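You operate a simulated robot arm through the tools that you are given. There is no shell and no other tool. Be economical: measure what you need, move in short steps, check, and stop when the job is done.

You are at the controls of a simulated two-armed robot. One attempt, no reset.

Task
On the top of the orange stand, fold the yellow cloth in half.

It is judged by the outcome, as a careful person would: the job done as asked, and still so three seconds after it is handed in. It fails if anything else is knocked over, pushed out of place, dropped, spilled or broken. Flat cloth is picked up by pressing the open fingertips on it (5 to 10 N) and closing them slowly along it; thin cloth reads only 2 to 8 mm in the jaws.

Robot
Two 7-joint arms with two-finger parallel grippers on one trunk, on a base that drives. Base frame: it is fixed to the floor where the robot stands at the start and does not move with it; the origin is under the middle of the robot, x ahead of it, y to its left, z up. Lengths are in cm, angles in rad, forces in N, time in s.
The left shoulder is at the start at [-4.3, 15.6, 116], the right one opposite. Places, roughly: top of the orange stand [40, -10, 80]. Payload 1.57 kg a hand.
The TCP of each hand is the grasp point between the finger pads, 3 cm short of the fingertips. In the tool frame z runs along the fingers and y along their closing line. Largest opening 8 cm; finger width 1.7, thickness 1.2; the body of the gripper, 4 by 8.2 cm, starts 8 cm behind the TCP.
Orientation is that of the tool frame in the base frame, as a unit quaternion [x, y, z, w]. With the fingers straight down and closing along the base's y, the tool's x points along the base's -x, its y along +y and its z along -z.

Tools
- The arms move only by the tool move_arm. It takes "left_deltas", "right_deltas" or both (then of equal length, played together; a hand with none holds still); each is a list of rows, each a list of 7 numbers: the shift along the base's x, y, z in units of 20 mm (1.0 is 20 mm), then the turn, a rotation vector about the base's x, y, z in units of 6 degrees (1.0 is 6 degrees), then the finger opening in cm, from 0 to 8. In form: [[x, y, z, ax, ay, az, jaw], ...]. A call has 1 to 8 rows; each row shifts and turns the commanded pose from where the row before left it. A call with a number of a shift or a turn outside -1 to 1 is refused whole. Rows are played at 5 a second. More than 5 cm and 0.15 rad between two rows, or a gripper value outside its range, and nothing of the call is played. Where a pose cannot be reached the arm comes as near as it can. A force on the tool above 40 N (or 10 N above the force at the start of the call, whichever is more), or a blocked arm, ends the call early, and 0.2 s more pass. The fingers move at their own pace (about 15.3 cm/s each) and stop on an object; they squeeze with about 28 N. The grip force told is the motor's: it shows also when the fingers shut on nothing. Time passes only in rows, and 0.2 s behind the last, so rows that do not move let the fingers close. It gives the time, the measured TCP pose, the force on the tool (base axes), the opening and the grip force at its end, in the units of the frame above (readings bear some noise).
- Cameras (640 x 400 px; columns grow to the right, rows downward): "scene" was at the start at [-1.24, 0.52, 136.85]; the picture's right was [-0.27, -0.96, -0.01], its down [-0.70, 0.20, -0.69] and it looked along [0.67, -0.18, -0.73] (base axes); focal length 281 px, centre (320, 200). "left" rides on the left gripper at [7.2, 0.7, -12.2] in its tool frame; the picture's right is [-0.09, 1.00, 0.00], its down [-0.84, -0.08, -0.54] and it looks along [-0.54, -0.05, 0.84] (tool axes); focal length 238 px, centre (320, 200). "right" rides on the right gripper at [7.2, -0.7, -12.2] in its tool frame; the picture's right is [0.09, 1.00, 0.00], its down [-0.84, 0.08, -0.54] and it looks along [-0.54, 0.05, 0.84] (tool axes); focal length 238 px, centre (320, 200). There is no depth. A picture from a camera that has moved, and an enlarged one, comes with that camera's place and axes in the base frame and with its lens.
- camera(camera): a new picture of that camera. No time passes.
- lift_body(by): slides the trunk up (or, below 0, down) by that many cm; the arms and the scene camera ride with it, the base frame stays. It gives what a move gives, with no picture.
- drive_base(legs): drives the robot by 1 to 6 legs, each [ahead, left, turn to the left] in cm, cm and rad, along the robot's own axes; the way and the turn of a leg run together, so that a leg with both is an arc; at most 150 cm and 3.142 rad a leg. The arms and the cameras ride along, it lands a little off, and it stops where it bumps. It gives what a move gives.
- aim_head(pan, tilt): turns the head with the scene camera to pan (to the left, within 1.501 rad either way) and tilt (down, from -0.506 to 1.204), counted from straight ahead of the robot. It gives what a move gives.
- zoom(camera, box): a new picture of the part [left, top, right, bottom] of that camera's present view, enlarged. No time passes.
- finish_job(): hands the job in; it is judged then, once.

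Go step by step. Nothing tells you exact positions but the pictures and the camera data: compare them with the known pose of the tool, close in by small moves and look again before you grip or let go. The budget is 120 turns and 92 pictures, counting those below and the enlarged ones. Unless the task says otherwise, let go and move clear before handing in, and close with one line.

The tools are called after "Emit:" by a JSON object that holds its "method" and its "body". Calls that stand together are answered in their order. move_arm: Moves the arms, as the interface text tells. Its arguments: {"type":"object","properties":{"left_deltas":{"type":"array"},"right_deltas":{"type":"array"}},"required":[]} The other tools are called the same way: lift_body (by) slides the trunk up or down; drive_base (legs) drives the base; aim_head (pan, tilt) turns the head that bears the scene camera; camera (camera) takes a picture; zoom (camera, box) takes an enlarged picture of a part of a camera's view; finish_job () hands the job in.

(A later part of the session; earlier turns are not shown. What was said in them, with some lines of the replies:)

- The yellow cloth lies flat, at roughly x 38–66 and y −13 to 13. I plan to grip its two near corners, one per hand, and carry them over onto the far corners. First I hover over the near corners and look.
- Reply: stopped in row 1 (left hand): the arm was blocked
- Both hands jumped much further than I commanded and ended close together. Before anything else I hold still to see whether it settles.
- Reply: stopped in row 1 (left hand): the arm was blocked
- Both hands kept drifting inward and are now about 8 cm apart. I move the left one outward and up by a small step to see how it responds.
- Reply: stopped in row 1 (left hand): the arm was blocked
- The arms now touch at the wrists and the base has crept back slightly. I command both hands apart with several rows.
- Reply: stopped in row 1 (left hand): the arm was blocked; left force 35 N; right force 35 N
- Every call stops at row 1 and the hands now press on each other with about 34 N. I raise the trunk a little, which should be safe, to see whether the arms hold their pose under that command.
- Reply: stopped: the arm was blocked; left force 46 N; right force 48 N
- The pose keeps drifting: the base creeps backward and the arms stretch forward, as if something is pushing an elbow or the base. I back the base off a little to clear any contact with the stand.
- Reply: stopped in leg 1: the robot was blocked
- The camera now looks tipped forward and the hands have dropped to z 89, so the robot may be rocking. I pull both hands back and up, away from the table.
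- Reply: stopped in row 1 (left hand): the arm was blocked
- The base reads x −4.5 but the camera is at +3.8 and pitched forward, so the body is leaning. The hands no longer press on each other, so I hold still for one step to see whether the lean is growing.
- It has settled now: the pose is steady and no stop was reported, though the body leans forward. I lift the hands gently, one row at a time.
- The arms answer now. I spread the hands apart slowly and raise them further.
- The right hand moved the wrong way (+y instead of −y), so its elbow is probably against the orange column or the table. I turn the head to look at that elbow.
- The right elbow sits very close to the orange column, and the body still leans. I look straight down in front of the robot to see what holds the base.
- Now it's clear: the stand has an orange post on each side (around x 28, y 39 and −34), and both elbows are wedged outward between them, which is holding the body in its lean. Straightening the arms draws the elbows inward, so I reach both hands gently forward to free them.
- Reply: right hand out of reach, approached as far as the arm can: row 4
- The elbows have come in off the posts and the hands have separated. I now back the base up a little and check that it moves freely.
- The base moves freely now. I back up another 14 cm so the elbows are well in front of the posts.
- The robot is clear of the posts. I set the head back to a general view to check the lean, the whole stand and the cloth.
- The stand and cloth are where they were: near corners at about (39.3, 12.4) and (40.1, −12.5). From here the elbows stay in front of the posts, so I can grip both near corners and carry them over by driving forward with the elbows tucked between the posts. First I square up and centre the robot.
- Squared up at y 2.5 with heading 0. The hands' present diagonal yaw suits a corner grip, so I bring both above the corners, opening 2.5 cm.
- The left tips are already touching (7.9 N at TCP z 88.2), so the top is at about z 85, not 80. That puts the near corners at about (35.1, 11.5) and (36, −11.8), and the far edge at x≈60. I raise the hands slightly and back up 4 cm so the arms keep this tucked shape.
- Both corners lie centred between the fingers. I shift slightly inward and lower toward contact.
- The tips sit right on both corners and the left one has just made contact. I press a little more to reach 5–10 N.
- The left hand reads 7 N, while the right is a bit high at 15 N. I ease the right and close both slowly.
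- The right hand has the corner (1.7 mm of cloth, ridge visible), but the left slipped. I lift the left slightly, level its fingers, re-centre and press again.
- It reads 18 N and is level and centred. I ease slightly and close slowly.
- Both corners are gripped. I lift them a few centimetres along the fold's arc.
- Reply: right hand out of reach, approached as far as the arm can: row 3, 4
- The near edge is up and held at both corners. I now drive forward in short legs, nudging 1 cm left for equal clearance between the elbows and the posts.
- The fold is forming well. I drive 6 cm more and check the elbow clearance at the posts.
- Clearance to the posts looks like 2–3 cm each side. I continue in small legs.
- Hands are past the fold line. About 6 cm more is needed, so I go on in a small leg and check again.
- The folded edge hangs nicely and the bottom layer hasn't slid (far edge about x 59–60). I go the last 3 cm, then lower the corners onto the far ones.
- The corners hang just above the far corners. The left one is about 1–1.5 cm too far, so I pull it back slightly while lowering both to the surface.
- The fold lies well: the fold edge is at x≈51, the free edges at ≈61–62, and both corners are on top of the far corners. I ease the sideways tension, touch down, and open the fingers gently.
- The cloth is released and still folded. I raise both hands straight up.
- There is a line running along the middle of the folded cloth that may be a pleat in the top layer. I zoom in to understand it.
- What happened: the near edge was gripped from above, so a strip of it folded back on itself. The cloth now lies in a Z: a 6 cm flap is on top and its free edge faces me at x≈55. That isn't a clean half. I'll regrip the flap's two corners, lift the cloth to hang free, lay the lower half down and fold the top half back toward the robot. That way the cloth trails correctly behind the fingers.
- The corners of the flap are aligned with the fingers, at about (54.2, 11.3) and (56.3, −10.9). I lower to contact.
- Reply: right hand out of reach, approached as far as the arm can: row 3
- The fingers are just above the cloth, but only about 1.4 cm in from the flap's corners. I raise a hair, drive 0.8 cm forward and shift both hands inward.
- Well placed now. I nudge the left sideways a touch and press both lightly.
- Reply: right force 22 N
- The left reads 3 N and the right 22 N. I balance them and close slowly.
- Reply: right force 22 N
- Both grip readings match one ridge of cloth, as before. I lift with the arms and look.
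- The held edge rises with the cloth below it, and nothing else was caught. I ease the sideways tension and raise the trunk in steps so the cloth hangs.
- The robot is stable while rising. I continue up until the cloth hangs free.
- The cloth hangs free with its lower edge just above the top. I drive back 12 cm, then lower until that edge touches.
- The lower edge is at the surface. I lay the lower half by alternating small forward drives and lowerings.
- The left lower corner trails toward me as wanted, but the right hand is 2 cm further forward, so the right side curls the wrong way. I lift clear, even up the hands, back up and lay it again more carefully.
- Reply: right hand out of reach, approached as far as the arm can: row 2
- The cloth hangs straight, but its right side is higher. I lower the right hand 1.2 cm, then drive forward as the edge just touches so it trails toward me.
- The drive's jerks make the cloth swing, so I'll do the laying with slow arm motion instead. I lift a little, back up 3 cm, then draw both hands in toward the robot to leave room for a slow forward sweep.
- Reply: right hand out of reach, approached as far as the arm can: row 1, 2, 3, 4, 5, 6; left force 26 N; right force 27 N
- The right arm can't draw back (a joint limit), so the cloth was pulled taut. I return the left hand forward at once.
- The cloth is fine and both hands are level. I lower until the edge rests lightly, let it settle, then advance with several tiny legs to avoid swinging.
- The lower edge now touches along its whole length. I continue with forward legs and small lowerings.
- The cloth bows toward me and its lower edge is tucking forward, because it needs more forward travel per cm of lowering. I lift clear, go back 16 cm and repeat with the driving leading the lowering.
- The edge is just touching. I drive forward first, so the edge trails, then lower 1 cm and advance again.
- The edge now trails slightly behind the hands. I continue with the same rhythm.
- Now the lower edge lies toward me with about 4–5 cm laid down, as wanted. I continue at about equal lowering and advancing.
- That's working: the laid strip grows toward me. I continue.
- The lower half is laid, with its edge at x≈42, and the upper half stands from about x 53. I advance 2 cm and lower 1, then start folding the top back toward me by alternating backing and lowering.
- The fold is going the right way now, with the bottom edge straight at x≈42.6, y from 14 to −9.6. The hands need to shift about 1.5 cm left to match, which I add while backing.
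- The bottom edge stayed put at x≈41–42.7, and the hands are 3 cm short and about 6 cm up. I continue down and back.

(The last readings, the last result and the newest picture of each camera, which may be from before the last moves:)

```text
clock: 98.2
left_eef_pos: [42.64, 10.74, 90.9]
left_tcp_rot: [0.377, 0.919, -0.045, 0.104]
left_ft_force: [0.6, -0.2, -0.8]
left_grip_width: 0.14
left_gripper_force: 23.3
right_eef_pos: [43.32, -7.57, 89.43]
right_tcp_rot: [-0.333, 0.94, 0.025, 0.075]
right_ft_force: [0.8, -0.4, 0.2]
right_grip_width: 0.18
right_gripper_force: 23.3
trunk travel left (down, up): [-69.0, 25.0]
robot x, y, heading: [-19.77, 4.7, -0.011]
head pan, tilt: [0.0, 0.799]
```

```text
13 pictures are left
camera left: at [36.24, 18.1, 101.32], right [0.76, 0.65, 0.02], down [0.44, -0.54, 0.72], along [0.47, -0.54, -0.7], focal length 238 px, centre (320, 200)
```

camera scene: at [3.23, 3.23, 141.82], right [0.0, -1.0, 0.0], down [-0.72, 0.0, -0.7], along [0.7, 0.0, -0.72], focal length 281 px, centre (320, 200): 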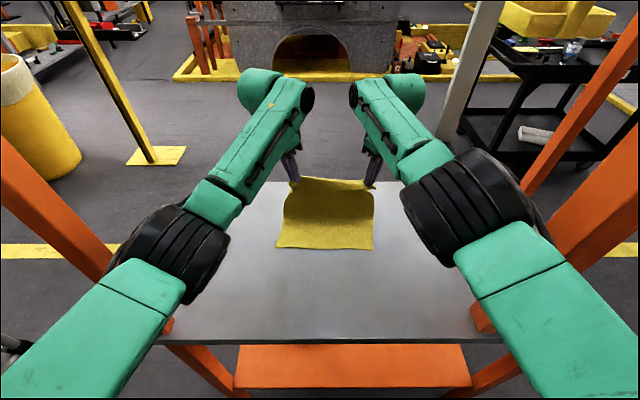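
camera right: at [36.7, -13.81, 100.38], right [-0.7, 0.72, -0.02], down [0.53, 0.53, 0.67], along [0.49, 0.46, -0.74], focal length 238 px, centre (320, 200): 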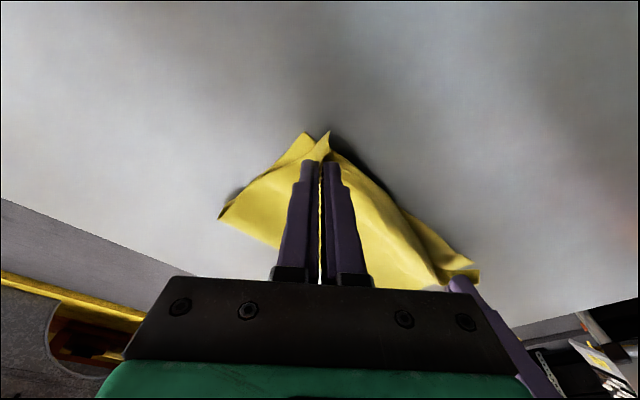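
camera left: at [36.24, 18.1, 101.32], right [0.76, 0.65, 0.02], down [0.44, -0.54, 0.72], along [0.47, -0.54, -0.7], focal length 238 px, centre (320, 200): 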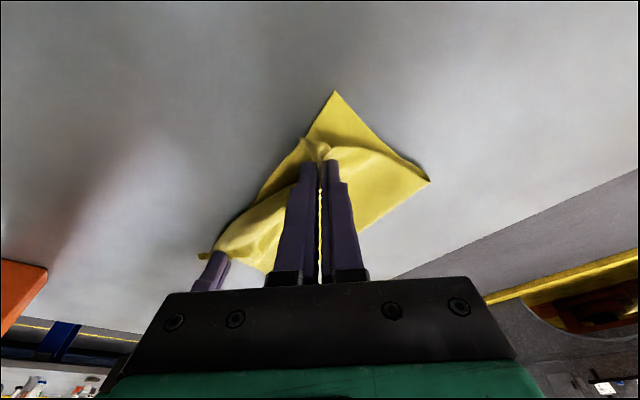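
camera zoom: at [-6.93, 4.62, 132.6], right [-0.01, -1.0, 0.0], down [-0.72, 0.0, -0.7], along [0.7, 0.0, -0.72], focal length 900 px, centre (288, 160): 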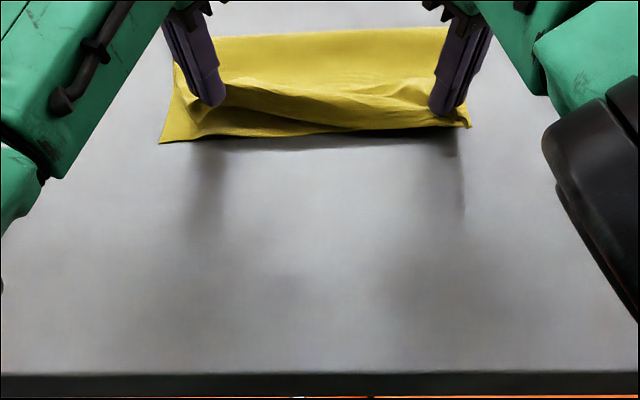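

The top edge is nearly over the bottom edge. The left corner should go about 1.5 cm further left, and both need lowering to the cloth.

Emit:
{"method": "move_arm", "body": {"left_deltas": [[-0.02, 0.16, -0.2, 0, 0, 0, 0], [-0.02, 0.16, -0.25, 0, 0, 0, 0], [0, 0.16, -0.25, 0, 0, 0, 0], [0, 0.16, -0.25, 0, 0, 0, 0], [0, 0.1, -0.15, 0, 0, 0, 0], [0, 0, 0, 0, 0, 0, 0]], "right_deltas": [[0.08, -0.02, -0.08, 0, 0, 0, 0], [0.08, -0.02, -0.08, 0, 0, 0, 0], [0.05, -0.02, -0.08, 0, 0, 0, 0], [0, 0, -0.08, 0, 0, 0, 0], [0, 0, -0.08, 0, 0, 0, 0], [0, 0, 0, 0, 0, 0, 0]]}}

Emit:
{"method": "zoom", "body": {"camera": "scene", "box": [230, 130, 430, 255]}}

```text
clock: 99.6
left_eef_pos: [42.48, 12.05, 88.97]
left_tcp_rot: [0.378, 0.919, -0.045, 0.106]
left_ft_force: [0.0, -8.4, -1.2]
left_grip_width: 0.19
left_gripper_force: 23.8
right_eef_pos: [43.4, -7.75, 88.71]
right_tcp_rot: [-0.333, 0.939, 0.026, 0.076]
right_ft_force: [-0.1, 7.7, -0.4]
right_grip_width: 0.17
right_gripper_force: 23.5
trunk travel left (down, up): [-69.0, 25.0]
robot x, y, heading: [-20.6, 5.04, -0.007]
head pan, tilt: [0.0, 0.799]
```

```text
3.20 times, centred on (330, 192) of scene
camera zoom: at [-7.2, 4.62, 132.64], right [-0.01, -1.0, 0.0], down [-0.72, 0.0, -0.7], along [0.7, 0.0, -0.72], focal length 900 px, centre (288, 224)
```

zoom: 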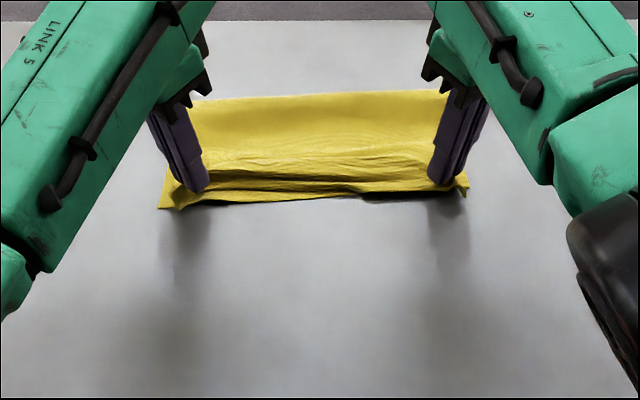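

The two layers line up along the near edge. I ease the tension, touch down and release gently.

Emit:
{"method": "move_arm", "body": {"left_deltas": [[0, -0.12, -0.15, 0, 0, 0, 0], [0, 0, -0.1, 0, 0, 0, 0], [0, 0, 0, 0, 0, 0, 0.4], [0, 0, 0, 0, 0, 0, 0.8], [0, 0, 0, 0, 0, 0, 1.2], [0, 0, 0, 0, 0, 0, 1.6], [0, 0, 0, 0, 0, 0, 1.6]], "right_deltas": [[0, 0.05, -0.12, 0, 0, 0, 0], [0, 0, -0.08, 0, 0, 0, 0], [0, 0, 0, 0, 0, 0, 0.4], [0, 0, 0, 0, 0, 0, 0.8], [0, 0, 0, 0, 0, 0, 1.2], [0, 0, 0, 0, 0, 0, 1.6], [0, 0, 0, 0, 0, 0, 1.6]]}}

Emit:
{"method": "move_arm", "body": {"left_deltas": [[0, 0, 0.2, 0, 0, 0, 1.8], [0, 0, 0.3, 0, 0, 0, 1.8], [0, 0, 0.5, 0, 0, 0, 1.8], [0, 0, 0.8, 0, 0, 0, 1.8], [0, 0, 1, 0, 0, 0, 1.8], [0, 0, 1, 0, 0, 0, 1.8], [0, 0, 0, 0, 0, 0, 1.8]], "right_deltas": [[0, 0, 0.2, 0, 0, 0, 1.8], [0, 0, 0.3, 0, 0, 0, 1.8], [0, 0, 0.5, 0, 0, 0, 1.8], [0, 0, 0.8, 0, 0, 0, 1.8], [0, 0, 1, 0, 0, 0, 1.8], [0, 0, 1, 0, 0, 0, 1.8], [0, 0, 0, 0, 0, 0, 1.8]]}}

Emit:
{"method": "zoom", "body": {"camera": "scene", "box": [230, 130, 430, 255]}}

Emit:
{"method": "camera", "body": {"camera": "left"}}

Emit:
{"method": "camera", "body": {"camera": "right"}}

```text
clock: 101.2
left_eef_pos: [42.33, 12.15, 88.5]
left_tcp_rot: [0.378, 0.919, -0.044, 0.105]
left_ft_force: [-0.9, -0.5, -0.6]
left_grip_width: 1.61
left_gripper_force: 0.0
right_eef_pos: [43.42, -7.66, 88.34]
right_tcp_rot: [-0.332, 0.94, 0.025, 0.076]
right_ft_force: [-0.3, 0.6, 0.6]
right_grip_width: 1.59
right_gripper_force: 0.0
trunk travel left (down, up): [-69.0, 25.0]
robot x, y, heading: [-20.06, 4.86, -0.004]
head pan, tilt: [0.0, 0.799]
```

```text
clock: 102.8
left_eef_pos: [42.52, 12.13, 96.12]
left_tcp_rot: [0.378, 0.919, -0.044, 0.104]
left_ft_force: [0.5, -0.1, -0.3]
left_grip_width: 1.81
left_gripper_force: 0.0
right_eef_pos: [43.53, -7.55, 96.1]
right_tcp_rot: [-0.333, 0.94, 0.025, 0.076]
right_ft_force: [0.4, 0.2, -0.3]
right_grip_width: 1.83
right_gripper_force: 0.1
trunk travel left (down, up): [-69.0, 25.0]
robot x, y, heading: [-20.2, 4.76, -0.005]
head pan, tilt: [0.0, 0.799]
```

```text
3.20 times, centred on (330, 192) of scene
camera zoom: at [-7.14, 4.63, 132.63], right [-0.01, -1.0, 0.0], down [-0.72, 0.0, -0.7], along [0.7, 0.0, -0.72], focal length 900 px, centre (288, 224)
```

zoom: 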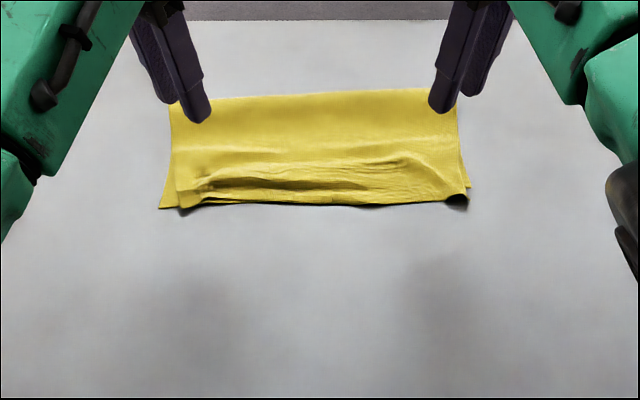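

```text
10 pictures are left
camera left: at [36.04, 19.43, 106.39], right [0.76, 0.65, 0.02], down [0.44, -0.54, 0.72], along [0.47, -0.54, -0.7], focal length 238 px, centre (320, 200)
```

left: 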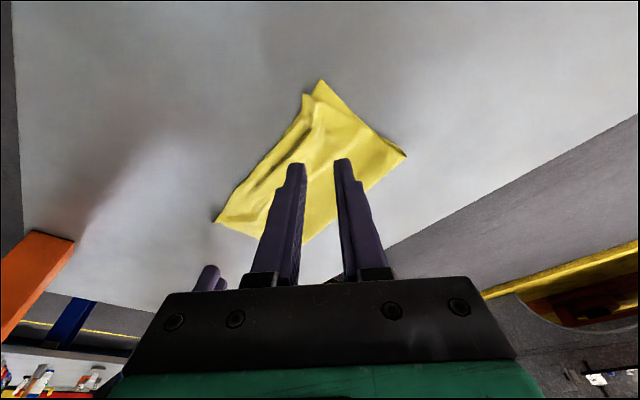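

```text
9 pictures are left
camera right: at [36.81, -13.69, 107.01], right [-0.7, 0.72, -0.02], down [0.53, 0.53, 0.67], along [0.49, 0.46, -0.74], focal length 238 px, centre (320, 200)
```

right: 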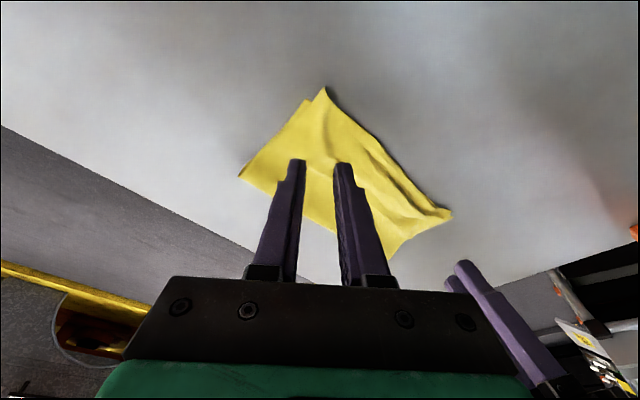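

The cloth is now folded cleanly in half, with edges matching within about 1 cm. I raise the trunk, back clear and take a final look.

Emit:
{"method": "lift_body", "body": {"by": 6}}

Emit:
{"method": "drive_base", "body": {"legs": [[-15, 0, 0]]}}

Emit:
{"method": "camera", "body": {"camera": "scene"}}

Emit:
{"method": "zoom", "body": {"camera": "scene", "box": [230, 100, 430, 225]}}

```text
clock: 103.8
left_eef_pos: [42.52, 12.12, 102.07]
left_tcp_rot: [0.377, 0.919, -0.045, 0.104]
left_ft_force: [-0.3, 1.0, 0.6]
left_grip_width: 1.78
left_gripper_force: 0.1
right_eef_pos: [43.31, -7.57, 102.23]
right_tcp_rot: [-0.333, 0.94, 0.025, 0.076]
right_ft_force: [-0.1, -0.3, -0.5]
right_grip_width: 1.8
right_gripper_force: 0.1
trunk travel left (down, up): [-75.0, 19.0]
robot x, y, heading: [-20.32, 5.12, -0.003]
head pan, tilt: [0.0, 0.799]
```

```text
clock: 105.1
left_eef_pos: [27.56, 12.41, 102.0]
left_tcp_rot: [0.376, 0.92, -0.045, 0.104]
left_ft_force: [-0.7, 0.1, 0.1]
left_grip_width: 1.82
left_gripper_force: 0.0
right_eef_pos: [28.52, -7.39, 101.89]
right_tcp_rot: [-0.334, 0.939, 0.026, 0.074]
right_ft_force: [-0.5, -0.1, 0.1]
right_grip_width: 1.82
right_gripper_force: 0.1
trunk travel left (down, up): [-75.0, 19.0]
robot x, y, heading: [-35.28, 4.7, -0.001]
head pan, tilt: [0.0, 0.799]
```

```text
8 pictures are left
camera scene: at [-21.96, 4.72, 138.6], right [0.0, -1.0, 0.0], down [-0.72, 0.0, -0.7], along [0.7, 0.0, -0.72], focal length 281 px, centre (320, 200)
```

scene: 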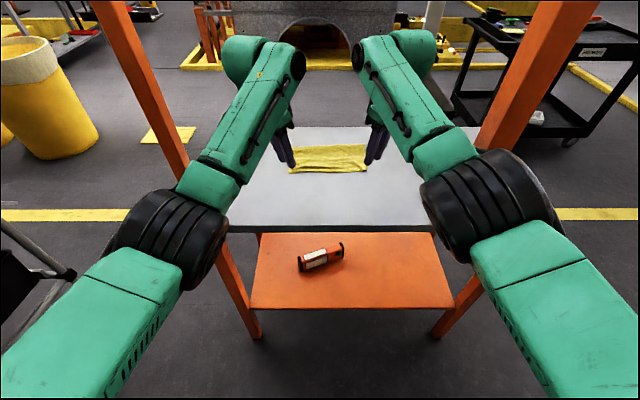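

```text
3.20 times, centred on (330, 162) of scene
camera zoom: at [-21.96, 4.72, 138.6], right [0.0, -1.0, 0.0], down [-0.72, 0.0, -0.7], along [0.7, 0.0, -0.72], focal length 900 px, centre (288, 320)
```

zoom: 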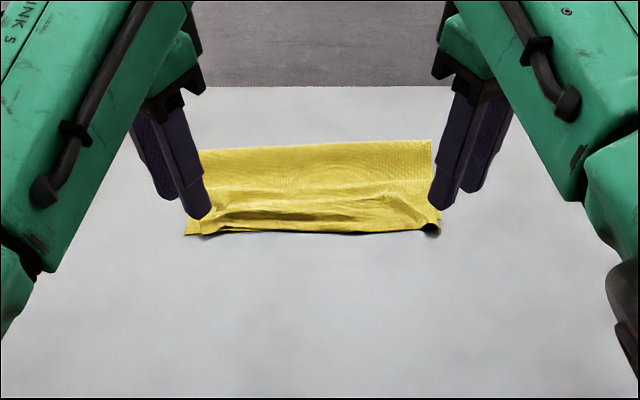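

The cloth lies folded in half on the stand top, the stand and the item on its shelf look undisturbed, and the hands are clear. I hand it in.

Emit:
{"method": "finish_job", "body": {}}

```text
The job is handed in.
```

The yellow cloth is folded in half on the orange stand, with its edges lined up to about 1–1.5 cm; the first fold came out as a Z so I redid it, and early on the arms wedged against the stand's posts, but nothing looks moved or knocked over.
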